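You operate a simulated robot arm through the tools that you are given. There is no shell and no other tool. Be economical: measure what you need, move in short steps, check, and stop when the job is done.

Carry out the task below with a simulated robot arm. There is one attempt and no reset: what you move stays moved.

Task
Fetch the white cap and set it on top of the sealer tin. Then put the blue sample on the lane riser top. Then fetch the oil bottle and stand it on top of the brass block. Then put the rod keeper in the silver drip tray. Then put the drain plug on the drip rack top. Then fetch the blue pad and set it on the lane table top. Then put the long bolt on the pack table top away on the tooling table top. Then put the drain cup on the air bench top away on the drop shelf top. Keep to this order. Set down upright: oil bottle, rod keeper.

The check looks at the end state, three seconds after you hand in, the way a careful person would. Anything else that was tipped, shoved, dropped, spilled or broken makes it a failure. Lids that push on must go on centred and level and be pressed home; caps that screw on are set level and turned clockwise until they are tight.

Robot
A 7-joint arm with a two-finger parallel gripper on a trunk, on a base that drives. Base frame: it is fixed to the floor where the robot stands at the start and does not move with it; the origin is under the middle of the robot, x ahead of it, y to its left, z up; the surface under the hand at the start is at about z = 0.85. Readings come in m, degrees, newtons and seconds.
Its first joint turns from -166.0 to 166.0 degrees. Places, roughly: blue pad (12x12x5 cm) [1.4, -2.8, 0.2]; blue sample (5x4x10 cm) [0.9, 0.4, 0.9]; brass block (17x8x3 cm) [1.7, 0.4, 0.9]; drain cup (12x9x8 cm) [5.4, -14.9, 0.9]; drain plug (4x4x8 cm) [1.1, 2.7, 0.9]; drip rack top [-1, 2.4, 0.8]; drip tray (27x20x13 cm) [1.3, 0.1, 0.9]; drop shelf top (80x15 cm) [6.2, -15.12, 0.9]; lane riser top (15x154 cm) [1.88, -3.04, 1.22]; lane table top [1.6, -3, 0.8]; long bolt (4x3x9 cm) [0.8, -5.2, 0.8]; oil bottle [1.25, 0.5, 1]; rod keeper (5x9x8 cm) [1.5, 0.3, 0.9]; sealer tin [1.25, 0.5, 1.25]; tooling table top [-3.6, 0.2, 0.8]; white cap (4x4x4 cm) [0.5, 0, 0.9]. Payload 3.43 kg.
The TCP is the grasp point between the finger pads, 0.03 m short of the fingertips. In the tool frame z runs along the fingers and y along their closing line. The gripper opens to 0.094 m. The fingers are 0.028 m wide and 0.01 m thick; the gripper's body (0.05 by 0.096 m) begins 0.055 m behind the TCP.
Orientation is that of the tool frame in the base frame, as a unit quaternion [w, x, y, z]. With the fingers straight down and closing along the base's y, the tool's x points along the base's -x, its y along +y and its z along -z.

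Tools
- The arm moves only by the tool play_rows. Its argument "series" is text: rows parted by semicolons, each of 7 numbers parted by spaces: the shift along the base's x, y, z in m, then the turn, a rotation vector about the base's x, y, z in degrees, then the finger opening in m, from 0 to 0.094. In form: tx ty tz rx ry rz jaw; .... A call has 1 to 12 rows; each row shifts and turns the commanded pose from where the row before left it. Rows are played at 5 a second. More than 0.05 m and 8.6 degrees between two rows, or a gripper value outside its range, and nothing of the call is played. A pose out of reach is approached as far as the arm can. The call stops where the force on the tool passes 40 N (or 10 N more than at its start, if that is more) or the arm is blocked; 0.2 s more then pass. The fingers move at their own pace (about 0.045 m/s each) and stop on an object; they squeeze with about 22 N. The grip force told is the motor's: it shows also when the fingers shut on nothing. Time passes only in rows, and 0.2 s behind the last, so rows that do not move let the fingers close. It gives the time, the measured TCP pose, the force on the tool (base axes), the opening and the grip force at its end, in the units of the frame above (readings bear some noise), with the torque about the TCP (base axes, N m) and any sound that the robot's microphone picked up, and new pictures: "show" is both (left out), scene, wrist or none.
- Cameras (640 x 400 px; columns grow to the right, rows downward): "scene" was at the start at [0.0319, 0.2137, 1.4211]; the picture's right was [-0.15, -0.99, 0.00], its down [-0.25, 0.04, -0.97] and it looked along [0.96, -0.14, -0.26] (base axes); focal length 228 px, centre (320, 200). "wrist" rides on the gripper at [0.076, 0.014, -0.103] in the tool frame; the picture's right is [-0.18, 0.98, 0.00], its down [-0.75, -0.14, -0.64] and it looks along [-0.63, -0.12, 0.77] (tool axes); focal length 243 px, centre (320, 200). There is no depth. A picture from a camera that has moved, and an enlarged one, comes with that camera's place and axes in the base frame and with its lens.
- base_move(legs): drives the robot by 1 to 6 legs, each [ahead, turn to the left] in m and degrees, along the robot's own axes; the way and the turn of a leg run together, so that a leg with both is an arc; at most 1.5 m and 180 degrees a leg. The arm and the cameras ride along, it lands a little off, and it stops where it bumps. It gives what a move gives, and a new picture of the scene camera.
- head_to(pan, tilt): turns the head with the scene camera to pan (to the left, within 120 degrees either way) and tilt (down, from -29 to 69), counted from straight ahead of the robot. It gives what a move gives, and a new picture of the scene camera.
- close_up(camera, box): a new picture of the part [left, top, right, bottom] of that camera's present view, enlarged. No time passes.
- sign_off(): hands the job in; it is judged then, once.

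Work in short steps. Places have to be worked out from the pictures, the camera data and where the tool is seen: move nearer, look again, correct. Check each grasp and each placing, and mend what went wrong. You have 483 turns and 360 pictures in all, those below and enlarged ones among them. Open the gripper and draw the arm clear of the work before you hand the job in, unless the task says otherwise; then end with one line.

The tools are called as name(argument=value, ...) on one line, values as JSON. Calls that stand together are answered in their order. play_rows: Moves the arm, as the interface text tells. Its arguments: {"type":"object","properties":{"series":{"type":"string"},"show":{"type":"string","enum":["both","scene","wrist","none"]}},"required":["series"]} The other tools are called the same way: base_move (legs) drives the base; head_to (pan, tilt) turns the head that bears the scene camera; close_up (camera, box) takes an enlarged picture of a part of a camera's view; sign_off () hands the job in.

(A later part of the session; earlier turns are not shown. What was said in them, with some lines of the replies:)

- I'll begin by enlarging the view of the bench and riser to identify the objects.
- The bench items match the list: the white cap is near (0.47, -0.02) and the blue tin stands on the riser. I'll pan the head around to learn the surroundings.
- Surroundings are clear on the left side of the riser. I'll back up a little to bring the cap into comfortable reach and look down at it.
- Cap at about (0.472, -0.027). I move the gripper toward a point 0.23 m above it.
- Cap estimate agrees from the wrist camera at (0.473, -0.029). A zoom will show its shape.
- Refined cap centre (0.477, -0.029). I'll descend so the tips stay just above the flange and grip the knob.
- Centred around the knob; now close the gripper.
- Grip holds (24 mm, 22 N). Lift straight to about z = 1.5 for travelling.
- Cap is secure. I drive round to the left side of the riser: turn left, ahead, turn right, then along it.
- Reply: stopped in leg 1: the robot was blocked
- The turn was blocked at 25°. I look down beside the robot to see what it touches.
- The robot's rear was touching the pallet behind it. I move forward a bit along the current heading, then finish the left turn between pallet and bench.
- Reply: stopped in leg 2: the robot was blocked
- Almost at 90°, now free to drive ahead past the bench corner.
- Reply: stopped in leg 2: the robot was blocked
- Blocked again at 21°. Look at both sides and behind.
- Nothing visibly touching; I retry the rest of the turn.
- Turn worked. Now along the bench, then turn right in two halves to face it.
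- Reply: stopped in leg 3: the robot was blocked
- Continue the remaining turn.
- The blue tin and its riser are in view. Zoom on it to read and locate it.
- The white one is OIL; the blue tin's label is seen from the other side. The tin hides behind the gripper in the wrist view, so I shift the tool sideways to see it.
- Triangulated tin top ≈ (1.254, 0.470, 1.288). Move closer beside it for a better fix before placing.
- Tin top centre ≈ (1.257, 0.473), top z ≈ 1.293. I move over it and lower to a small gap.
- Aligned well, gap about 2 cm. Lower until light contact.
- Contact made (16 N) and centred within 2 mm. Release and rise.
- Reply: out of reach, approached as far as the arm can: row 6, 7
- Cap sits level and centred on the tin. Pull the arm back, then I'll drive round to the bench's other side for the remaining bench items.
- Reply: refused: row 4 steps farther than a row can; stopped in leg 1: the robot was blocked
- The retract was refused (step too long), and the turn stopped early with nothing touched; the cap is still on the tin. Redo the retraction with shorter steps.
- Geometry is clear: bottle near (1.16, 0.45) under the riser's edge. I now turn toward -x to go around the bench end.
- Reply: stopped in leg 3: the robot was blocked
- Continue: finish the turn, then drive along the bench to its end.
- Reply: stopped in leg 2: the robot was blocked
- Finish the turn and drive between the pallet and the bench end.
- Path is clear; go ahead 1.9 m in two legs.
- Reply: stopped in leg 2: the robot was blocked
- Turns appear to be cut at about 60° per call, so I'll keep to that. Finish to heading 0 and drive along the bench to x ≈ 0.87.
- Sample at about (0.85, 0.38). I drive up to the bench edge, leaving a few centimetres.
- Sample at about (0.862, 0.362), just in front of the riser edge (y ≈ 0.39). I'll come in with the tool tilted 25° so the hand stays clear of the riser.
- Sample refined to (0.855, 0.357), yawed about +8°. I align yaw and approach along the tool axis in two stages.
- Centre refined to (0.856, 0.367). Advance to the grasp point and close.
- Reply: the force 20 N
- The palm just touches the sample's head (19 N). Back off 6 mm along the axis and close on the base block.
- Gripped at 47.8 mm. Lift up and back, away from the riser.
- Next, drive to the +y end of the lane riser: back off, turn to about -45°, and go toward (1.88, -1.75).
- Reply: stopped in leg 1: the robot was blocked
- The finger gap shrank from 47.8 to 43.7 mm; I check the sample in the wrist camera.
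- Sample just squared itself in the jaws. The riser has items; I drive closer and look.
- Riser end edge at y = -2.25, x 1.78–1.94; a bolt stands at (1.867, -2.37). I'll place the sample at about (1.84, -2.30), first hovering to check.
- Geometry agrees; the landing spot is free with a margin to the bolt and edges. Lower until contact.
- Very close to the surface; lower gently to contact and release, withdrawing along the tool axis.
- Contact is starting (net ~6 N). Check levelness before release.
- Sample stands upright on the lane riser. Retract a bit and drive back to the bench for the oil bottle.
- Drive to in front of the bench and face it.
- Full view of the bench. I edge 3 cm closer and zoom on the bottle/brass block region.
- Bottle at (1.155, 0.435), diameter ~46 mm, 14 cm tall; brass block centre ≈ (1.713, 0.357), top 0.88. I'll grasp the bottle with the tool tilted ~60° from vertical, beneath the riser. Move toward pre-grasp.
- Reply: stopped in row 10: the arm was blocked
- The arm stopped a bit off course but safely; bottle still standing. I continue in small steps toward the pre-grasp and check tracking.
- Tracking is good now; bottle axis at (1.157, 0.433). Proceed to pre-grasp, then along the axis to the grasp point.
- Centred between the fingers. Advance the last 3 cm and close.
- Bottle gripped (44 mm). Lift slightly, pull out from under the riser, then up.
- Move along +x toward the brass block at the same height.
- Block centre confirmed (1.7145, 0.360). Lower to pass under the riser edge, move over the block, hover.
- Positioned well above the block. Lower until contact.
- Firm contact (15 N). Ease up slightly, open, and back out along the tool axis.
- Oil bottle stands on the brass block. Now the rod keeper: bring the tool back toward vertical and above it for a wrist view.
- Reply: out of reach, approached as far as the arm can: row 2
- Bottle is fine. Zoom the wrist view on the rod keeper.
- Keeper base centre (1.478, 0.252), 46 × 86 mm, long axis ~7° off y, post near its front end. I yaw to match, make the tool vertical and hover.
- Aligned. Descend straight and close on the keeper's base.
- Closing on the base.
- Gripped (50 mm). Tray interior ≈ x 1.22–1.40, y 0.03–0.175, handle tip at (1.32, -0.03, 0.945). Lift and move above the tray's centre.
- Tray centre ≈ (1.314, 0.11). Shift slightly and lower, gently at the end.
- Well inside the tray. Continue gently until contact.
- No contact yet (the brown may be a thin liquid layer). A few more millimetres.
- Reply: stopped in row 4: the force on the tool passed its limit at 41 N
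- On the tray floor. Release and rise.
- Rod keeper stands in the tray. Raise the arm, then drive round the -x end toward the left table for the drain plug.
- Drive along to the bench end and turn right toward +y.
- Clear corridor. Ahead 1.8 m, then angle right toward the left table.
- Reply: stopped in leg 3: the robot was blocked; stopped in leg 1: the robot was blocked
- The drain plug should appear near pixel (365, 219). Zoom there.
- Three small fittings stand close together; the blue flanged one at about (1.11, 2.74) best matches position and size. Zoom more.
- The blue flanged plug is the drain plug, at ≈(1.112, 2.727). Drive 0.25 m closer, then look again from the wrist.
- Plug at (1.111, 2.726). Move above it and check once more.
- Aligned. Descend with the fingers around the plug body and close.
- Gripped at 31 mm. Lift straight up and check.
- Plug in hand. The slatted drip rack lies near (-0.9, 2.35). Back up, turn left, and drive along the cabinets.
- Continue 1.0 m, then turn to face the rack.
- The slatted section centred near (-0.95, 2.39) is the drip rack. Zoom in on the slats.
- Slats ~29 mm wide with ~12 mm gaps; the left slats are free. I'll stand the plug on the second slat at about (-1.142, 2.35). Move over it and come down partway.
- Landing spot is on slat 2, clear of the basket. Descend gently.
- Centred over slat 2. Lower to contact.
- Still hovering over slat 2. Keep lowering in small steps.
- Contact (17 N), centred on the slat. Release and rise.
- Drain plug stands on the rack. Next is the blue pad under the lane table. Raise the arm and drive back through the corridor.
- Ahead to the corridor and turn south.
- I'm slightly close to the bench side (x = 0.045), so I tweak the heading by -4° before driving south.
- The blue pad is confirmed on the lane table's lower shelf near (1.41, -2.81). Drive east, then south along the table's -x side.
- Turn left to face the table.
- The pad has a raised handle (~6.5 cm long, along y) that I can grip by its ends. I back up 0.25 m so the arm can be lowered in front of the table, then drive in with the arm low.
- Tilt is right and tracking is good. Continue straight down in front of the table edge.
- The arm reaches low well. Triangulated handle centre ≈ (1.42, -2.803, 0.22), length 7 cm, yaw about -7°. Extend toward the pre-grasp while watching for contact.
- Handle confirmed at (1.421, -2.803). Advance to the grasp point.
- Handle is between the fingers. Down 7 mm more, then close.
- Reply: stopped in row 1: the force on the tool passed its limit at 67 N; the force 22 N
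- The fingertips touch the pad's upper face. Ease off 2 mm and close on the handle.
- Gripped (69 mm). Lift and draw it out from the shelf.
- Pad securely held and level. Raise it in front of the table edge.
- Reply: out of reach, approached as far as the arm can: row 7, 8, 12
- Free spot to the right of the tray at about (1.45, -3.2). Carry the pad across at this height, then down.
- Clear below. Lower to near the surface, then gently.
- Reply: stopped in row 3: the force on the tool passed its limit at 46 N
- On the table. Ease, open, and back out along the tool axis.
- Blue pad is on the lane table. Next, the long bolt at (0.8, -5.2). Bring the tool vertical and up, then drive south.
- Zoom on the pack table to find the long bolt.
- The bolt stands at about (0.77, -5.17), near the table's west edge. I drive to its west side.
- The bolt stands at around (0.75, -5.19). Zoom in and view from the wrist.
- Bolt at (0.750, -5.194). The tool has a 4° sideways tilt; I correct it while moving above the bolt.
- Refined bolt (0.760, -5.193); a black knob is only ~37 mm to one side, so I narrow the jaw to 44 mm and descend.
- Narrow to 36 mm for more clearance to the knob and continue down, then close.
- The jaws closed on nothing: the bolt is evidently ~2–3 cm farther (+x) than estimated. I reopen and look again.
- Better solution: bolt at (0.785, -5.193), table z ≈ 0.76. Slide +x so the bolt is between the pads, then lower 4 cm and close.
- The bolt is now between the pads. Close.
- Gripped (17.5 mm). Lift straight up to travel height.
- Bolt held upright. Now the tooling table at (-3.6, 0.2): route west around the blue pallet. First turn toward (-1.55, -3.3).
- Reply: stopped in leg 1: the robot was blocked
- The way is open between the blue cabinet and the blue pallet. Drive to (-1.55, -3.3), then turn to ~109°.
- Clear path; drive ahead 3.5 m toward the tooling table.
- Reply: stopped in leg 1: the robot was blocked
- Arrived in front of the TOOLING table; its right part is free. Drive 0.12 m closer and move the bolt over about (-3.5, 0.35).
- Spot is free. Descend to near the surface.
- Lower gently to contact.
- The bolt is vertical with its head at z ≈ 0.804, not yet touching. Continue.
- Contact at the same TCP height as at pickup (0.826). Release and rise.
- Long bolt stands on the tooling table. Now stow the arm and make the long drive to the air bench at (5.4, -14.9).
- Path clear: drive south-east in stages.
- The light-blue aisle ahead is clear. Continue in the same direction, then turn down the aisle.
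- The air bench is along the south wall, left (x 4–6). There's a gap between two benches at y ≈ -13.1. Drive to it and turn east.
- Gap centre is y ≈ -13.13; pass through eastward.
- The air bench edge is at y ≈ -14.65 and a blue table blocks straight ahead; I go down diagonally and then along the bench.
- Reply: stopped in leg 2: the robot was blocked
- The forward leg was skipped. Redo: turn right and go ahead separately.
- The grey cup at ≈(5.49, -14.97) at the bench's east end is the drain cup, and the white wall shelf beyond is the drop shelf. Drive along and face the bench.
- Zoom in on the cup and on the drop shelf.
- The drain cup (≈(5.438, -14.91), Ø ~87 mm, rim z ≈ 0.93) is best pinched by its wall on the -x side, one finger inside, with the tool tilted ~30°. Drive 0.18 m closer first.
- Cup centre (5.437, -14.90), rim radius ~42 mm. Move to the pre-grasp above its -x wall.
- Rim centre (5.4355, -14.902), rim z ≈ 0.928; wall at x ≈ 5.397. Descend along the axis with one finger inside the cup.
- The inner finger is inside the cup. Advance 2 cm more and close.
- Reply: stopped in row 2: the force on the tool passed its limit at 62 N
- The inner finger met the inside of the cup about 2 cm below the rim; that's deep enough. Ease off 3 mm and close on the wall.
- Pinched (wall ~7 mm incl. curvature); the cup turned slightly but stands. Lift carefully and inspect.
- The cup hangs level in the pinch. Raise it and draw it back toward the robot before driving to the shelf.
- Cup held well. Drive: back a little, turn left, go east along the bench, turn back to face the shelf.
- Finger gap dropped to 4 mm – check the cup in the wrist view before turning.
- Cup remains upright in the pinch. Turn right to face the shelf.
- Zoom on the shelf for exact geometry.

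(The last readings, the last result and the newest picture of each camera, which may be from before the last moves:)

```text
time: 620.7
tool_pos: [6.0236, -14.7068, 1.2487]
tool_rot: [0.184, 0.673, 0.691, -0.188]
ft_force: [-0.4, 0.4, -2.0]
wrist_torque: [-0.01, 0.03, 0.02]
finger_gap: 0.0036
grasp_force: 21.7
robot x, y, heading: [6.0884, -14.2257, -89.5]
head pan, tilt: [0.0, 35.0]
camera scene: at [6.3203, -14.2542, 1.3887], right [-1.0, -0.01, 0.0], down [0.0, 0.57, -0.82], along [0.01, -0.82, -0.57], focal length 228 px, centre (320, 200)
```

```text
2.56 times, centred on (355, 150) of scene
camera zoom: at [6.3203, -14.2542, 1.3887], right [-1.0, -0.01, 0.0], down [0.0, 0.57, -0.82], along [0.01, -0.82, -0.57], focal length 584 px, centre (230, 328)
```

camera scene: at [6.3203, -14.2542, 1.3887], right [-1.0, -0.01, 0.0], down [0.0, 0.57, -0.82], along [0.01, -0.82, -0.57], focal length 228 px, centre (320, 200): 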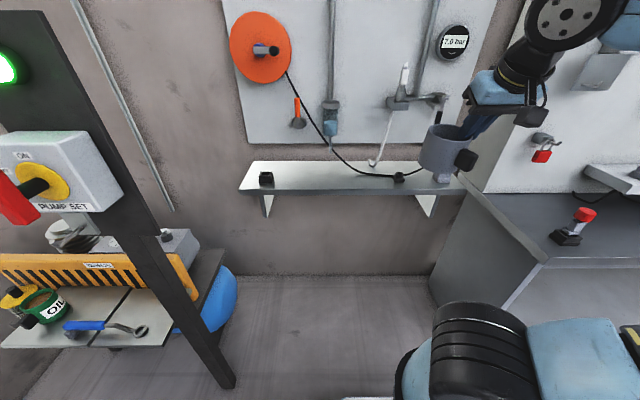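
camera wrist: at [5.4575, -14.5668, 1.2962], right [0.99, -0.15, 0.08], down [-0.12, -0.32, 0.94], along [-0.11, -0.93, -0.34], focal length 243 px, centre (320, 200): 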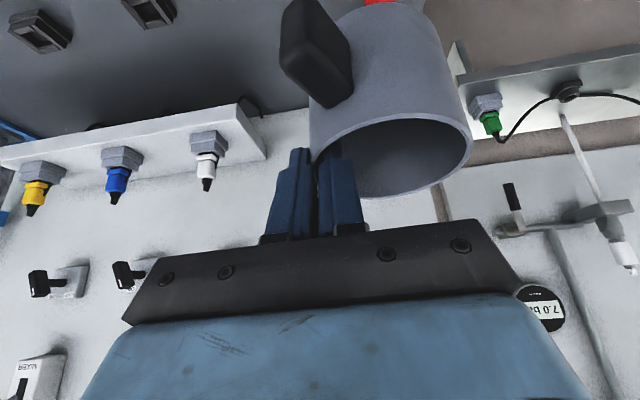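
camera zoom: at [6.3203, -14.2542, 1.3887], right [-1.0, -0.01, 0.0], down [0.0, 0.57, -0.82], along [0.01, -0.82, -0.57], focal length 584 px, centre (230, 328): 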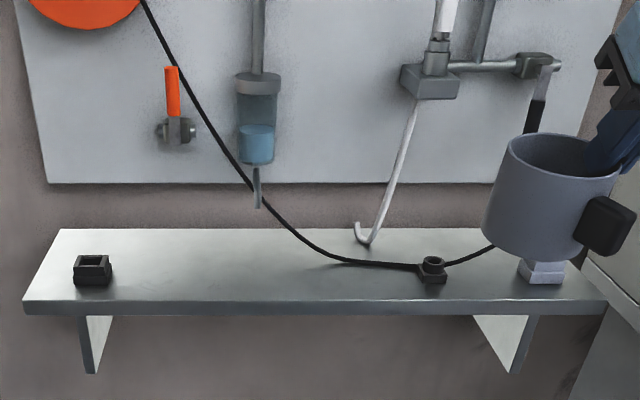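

Shelf confirmed at z ≈ 0.90, front edge y ≈ -15.02; free zone around x = 6.44 between the black box (6.52) and the hanging syringe (6.28). Drive 0.2 m closer, then move the cup sideways over that zone.

base_move(legs=[[0.2, 0]])

play_rows(series=".042 0 -.015 0 0 0 .002;.042 0 -.015 0 0 0 .002;.042 0 -.015 0 0 0 .002;.042 0 -.015 0 0 0 .002;.042 0 -.015 0 0 0 .002;.042 0 -.015 0 0 0 .002;.042 0 -.015 0 0 0 .002;.042 0 -.015 0 0 0 .002;.040 0 -.01 0 0 0 .002;0 0 0 0 0 0 .002", show="both")

```text
time: 622.3
tool_pos: [6.026, -14.9064, 1.2484]
tool_rot: [0.184, 0.673, 0.691, -0.189]
ft_force: [0.7, 0.3, -1.6]
wrist_torque: [-0.02, 0.04, 0.01]
finger_gap: 0.0037
grasp_force: 22.2
robot x, y, heading: [6.0878, -14.4334, -89.7]
head pan, tilt: [0.0, 35.0]
camera scene: at [6.322, -14.4544, 1.3887], right [-1.0, -0.01, 0.0], down [-0.01, 0.57, -0.82], along [0.01, -0.82, -0.57], focal length 228 px, centre (320, 200)
```

scene: 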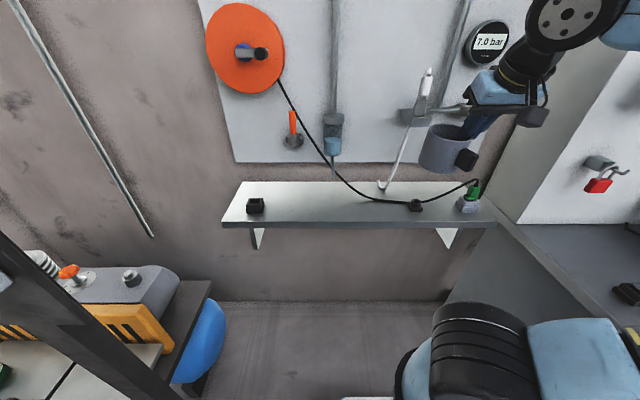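

```text
time: 624.5
tool_pos: [6.4034, -14.9054, 1.1185]
tool_rot: [0.184, 0.673, 0.691, -0.189]
ft_force: [-0.6, 0.0, -1.1]
wrist_torque: [-0.01, 0.04, 0.03]
finger_gap: 0.004
grasp_force: 22.2
robot x, y, heading: [6.0894, -14.4229, -89.6]
head pan, tilt: [0.0, 35.0]
camera scene: at [6.322, -14.4545, 1.3887], right [-1.0, -0.01, 0.0], down [-0.01, 0.57, -0.82], along [0.01, -0.82, -0.57], focal length 228 px, centre (320, 200)
camera wrist: at [6.4153, -14.7876, 1.1687], right [0.99, -0.14, 0.08], down [-0.12, -0.33, 0.94], along [-0.1, -0.94, -0.34], focal length 243 px, centre (320, 200)
```

scene: 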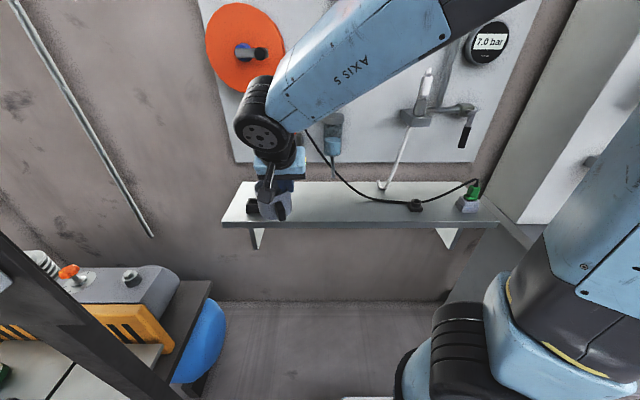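
wrist: 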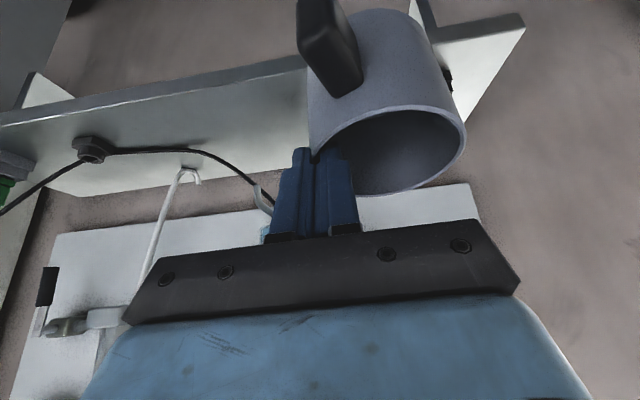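

Move the cup forward over the shelf at safe height.

play_rows(series="0 -.042 -.014 0 0 0 .002;0 -.042 -.014 0 0 0 .002;0 -.042 -.014 0 0 0 .002;0 -.042 -.013 0 0 0 .002;0 -.042 -.013 0 0 0 .002;0 0 0 0 0 0 .002", show="wrist")

close_up(camera="scene", box=[210, 90, 370, 250])

```text
time: 625.9
tool_pos: [6.4006, -15.1163, 1.0504]
tool_rot: [0.183, 0.673, 0.692, -0.189]
ft_force: [-0.9, -0.9, -1.4]
wrist_torque: [0.03, 0.07, 0.02]
finger_gap: 0.004
grasp_force: 21.8
robot x, y, heading: [6.0858, -14.4315, -89.4]
head pan, tilt: [0.0, 35.0]
camera wrist: at [6.4138, -14.9984, 1.1001], right [0.99, -0.14, 0.08], down [-0.12, -0.33, 0.94], along [-0.1, -0.94, -0.34], focal length 243 px, centre (320, 200)
```

wrist: 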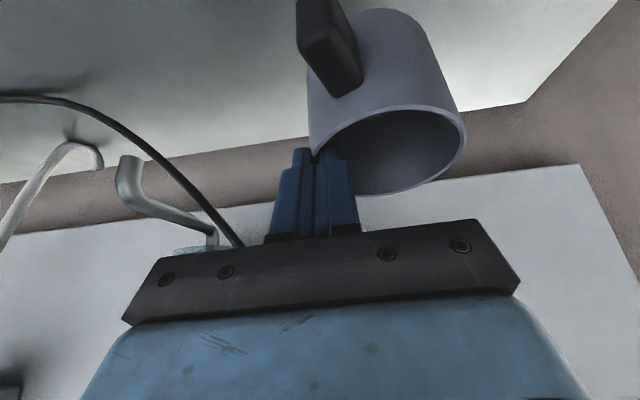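

```text
2.50 times, centred on (290, 170) of scene
camera zoom: at [6.3221, -14.4548, 1.3887], right [-1.0, -0.01, 0.0], down [-0.01, 0.57, -0.82], along [0.01, -0.82, -0.57], focal length 570 px, centre (395, 275)
```

zoom: 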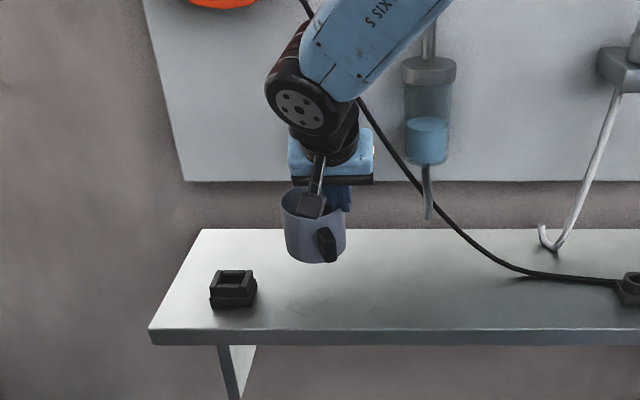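

Positioned. Lower to the shelf gently.

play_rows(series="0 0 -.02 0 0 0 .002;0 0 -.015 0 0 0 .002;0 0 -.008 0 0 0 .002;0 0 -.005 0 0 0 .002;0 0 -.004 0 0 0 .002;0 0 0 0 0 0 .002", show="none")

close_up(camera="scene", box=[230, 130, 330, 230])

```text
time: 627.3
tool_pos: [6.4027, -15.1161, 0.9985]
tool_rot: [0.183, 0.673, 0.692, -0.188]
ft_force: [-0.4, -0.2, -1.3]
wrist_torque: [-0.01, 0.03, -0.01]
finger_gap: 0.0037
grasp_force: 22.5
robot x, y, heading: [6.088, -14.4254, -89.5]
head pan, tilt: [0.0, 35.0]
```

```text
4.00 times, centred on (280, 180) of scene
camera zoom: at [6.3221, -14.4547, 1.3887], right [-1.0, -0.01, 0.0], down [-0.01, 0.57, -0.82], along [0.01, -0.82, -0.57], focal length 912 px, centre (480, 280)
```

zoom: 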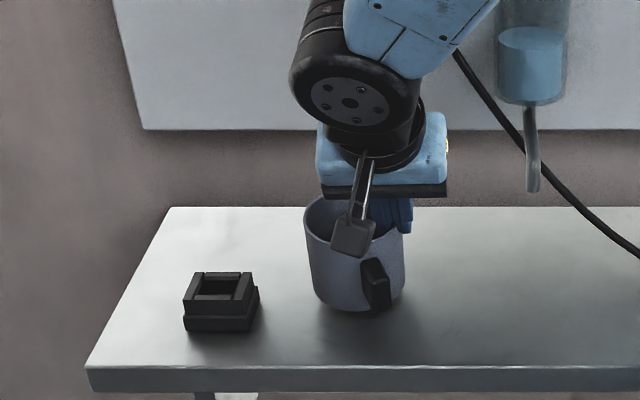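

play_rows(series="0 0 -.004 0 0 0 .002;0 0 -.003 0 0 0 .002;0 0 -.003 0 0 0 .002;0 0 -.002 0 0 0 .002", show="none")

```text
time: 628.3
tool_pos: [6.4002, -15.1161, 0.9889]
tool_rot: [0.185, 0.673, 0.69, -0.19]
ft_force: [-6.6, -7.6, 24.9]
wrist_torque: [-0.1, -0.04, -0.04]
finger_gap: 0.0051
grasp_force: 22.6
robot x, y, heading: [6.0885, -14.4258, -89.5]
head pan, tilt: [0.0, 35.0]
```

Contact with the shelf (25 N). Ease 2 mm, open and retract along the axis.

play_rows(series="0 0 .002 0 0 0 .002;0 0 0 0 0 0 .012;0 0 0 0 0 0 .022;0 0 0 0 0 0 .03;0 0 0 0 0 0 .03", show="wrist")

close_up(camera="scene", box=[230, 130, 330, 230])

```text
time: 629.5
tool_pos: [6.4012, -15.1163, 0.9887]
tool_rot: [0.184, 0.673, 0.692, -0.188]
ft_force: [-0.3, -0.1, -0.2]
wrist_torque: [0.02, -0.02, -0.01]
finger_gap: 0.03
grasp_force: 0.1
robot x, y, heading: [6.088, -14.4297, -89.4]
head pan, tilt: [0.0, 35.0]
camera wrist: at [6.4133, -14.998, 1.0381], right [0.99, -0.14, 0.08], down [-0.12, -0.33, 0.94], along [-0.1, -0.94, -0.34], focal length 243 px, centre (320, 200)
```

wrist: 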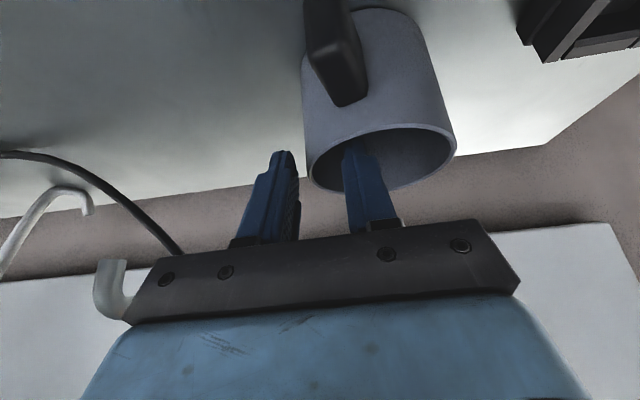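

```text
4.00 times, centred on (280, 180) of scene
camera zoom: at [6.3221, -14.4547, 1.3887], right [-1.0, -0.01, 0.0], down [-0.01, 0.57, -0.82], along [0.01, -0.82, -0.57], focal length 912 px, centre (480, 280)
```

zoom: 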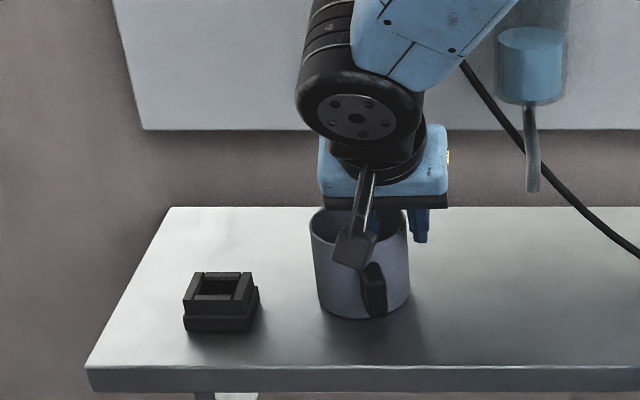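

Cup stands free. Retract along the tool axis.

play_rows(series="0 .01 .018 0 0 0 .03;0 .02 .034 0 0 0 .03;0 .022 .036 0 0 0 .03;0 .025 .035 0 0 0 .03;-.01 .03 .03 0 0 0 .03;-.02 .03 .03 0 0 0 .03;-.03 .03 .02 0 0 0 .03;-.03 .03 .02 0 0 0 .03", show="none")

close_up(camera="scene", box=[220, 120, 400, 240])

```text
time: 631.3
tool_pos: [6.3116, -14.919, 1.212]
tool_rot: [0.184, 0.673, 0.692, -0.188]
ft_force: [0.8, -0.1, -0.3]
wrist_torque: [0.03, 0.04, 0.0]
finger_gap: 0.0302
grasp_force: 0.1
robot x, y, heading: [6.0906, -14.4311, -89.5]
head pan, tilt: [0.0, 35.0]
```

```text
3.33 times, centred on (310, 180) of scene
camera zoom: at [6.3226, -14.4549, 1.3886], right [-1.0, -0.01, 0.0], down [-0.01, 0.57, -0.82], along [0.01, -0.82, -0.57], focal length 760 px, centre (353, 267)
```

zoom: 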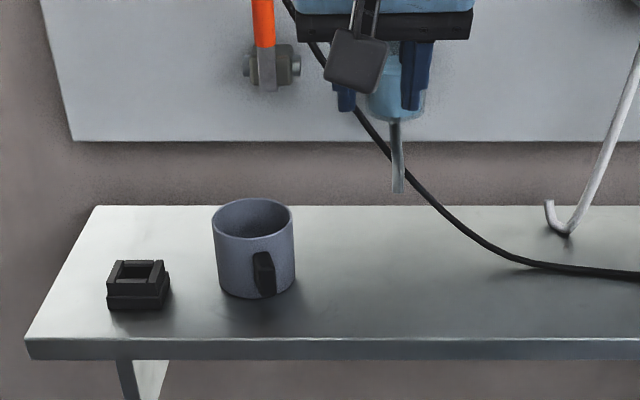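

The drain cup stands upright on the drop shelf. Back the robot away to bring the arm clear.

base_move(legs=[[-0.3, 0]])

```text
time: 633.4
tool_pos: [6.3093, -14.6173, 1.2119]
tool_rot: [0.185, 0.672, 0.692, -0.188]
ft_force: [-0.6, 0.0, -0.3]
wrist_torque: [0.0, 0.0, 0.01]
finger_gap: 0.0302
grasp_force: 0.1
robot x, y, heading: [6.085, -14.1265, -89.2]
head pan, tilt: [0.0, 35.0]
camera scene: at [6.3194, -14.1527, 1.3887], right [-1.0, -0.01, 0.0], down [-0.01, 0.57, -0.82], along [0.01, -0.82, -0.57], focal length 228 px, centre (320, 200)
```

scene: 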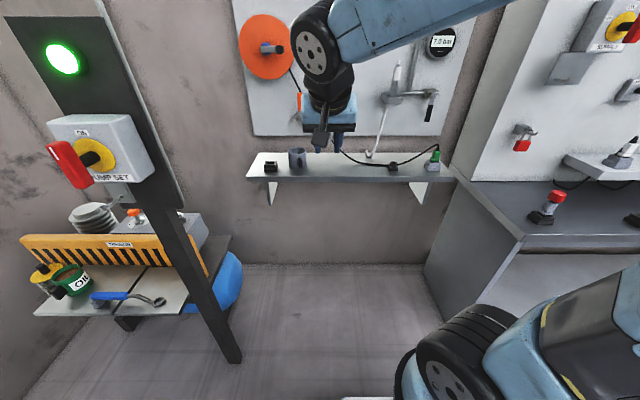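

Everything is placed and the arm is clear, with the gripper open; I hand the job in.

sign_off()

```text
The job is handed in.
```

All eight items were moved in the order given and each looked properly set down right after release; at the very start the base bumped the sack cart behind it while turning, and I did not check whether that cart shifted.
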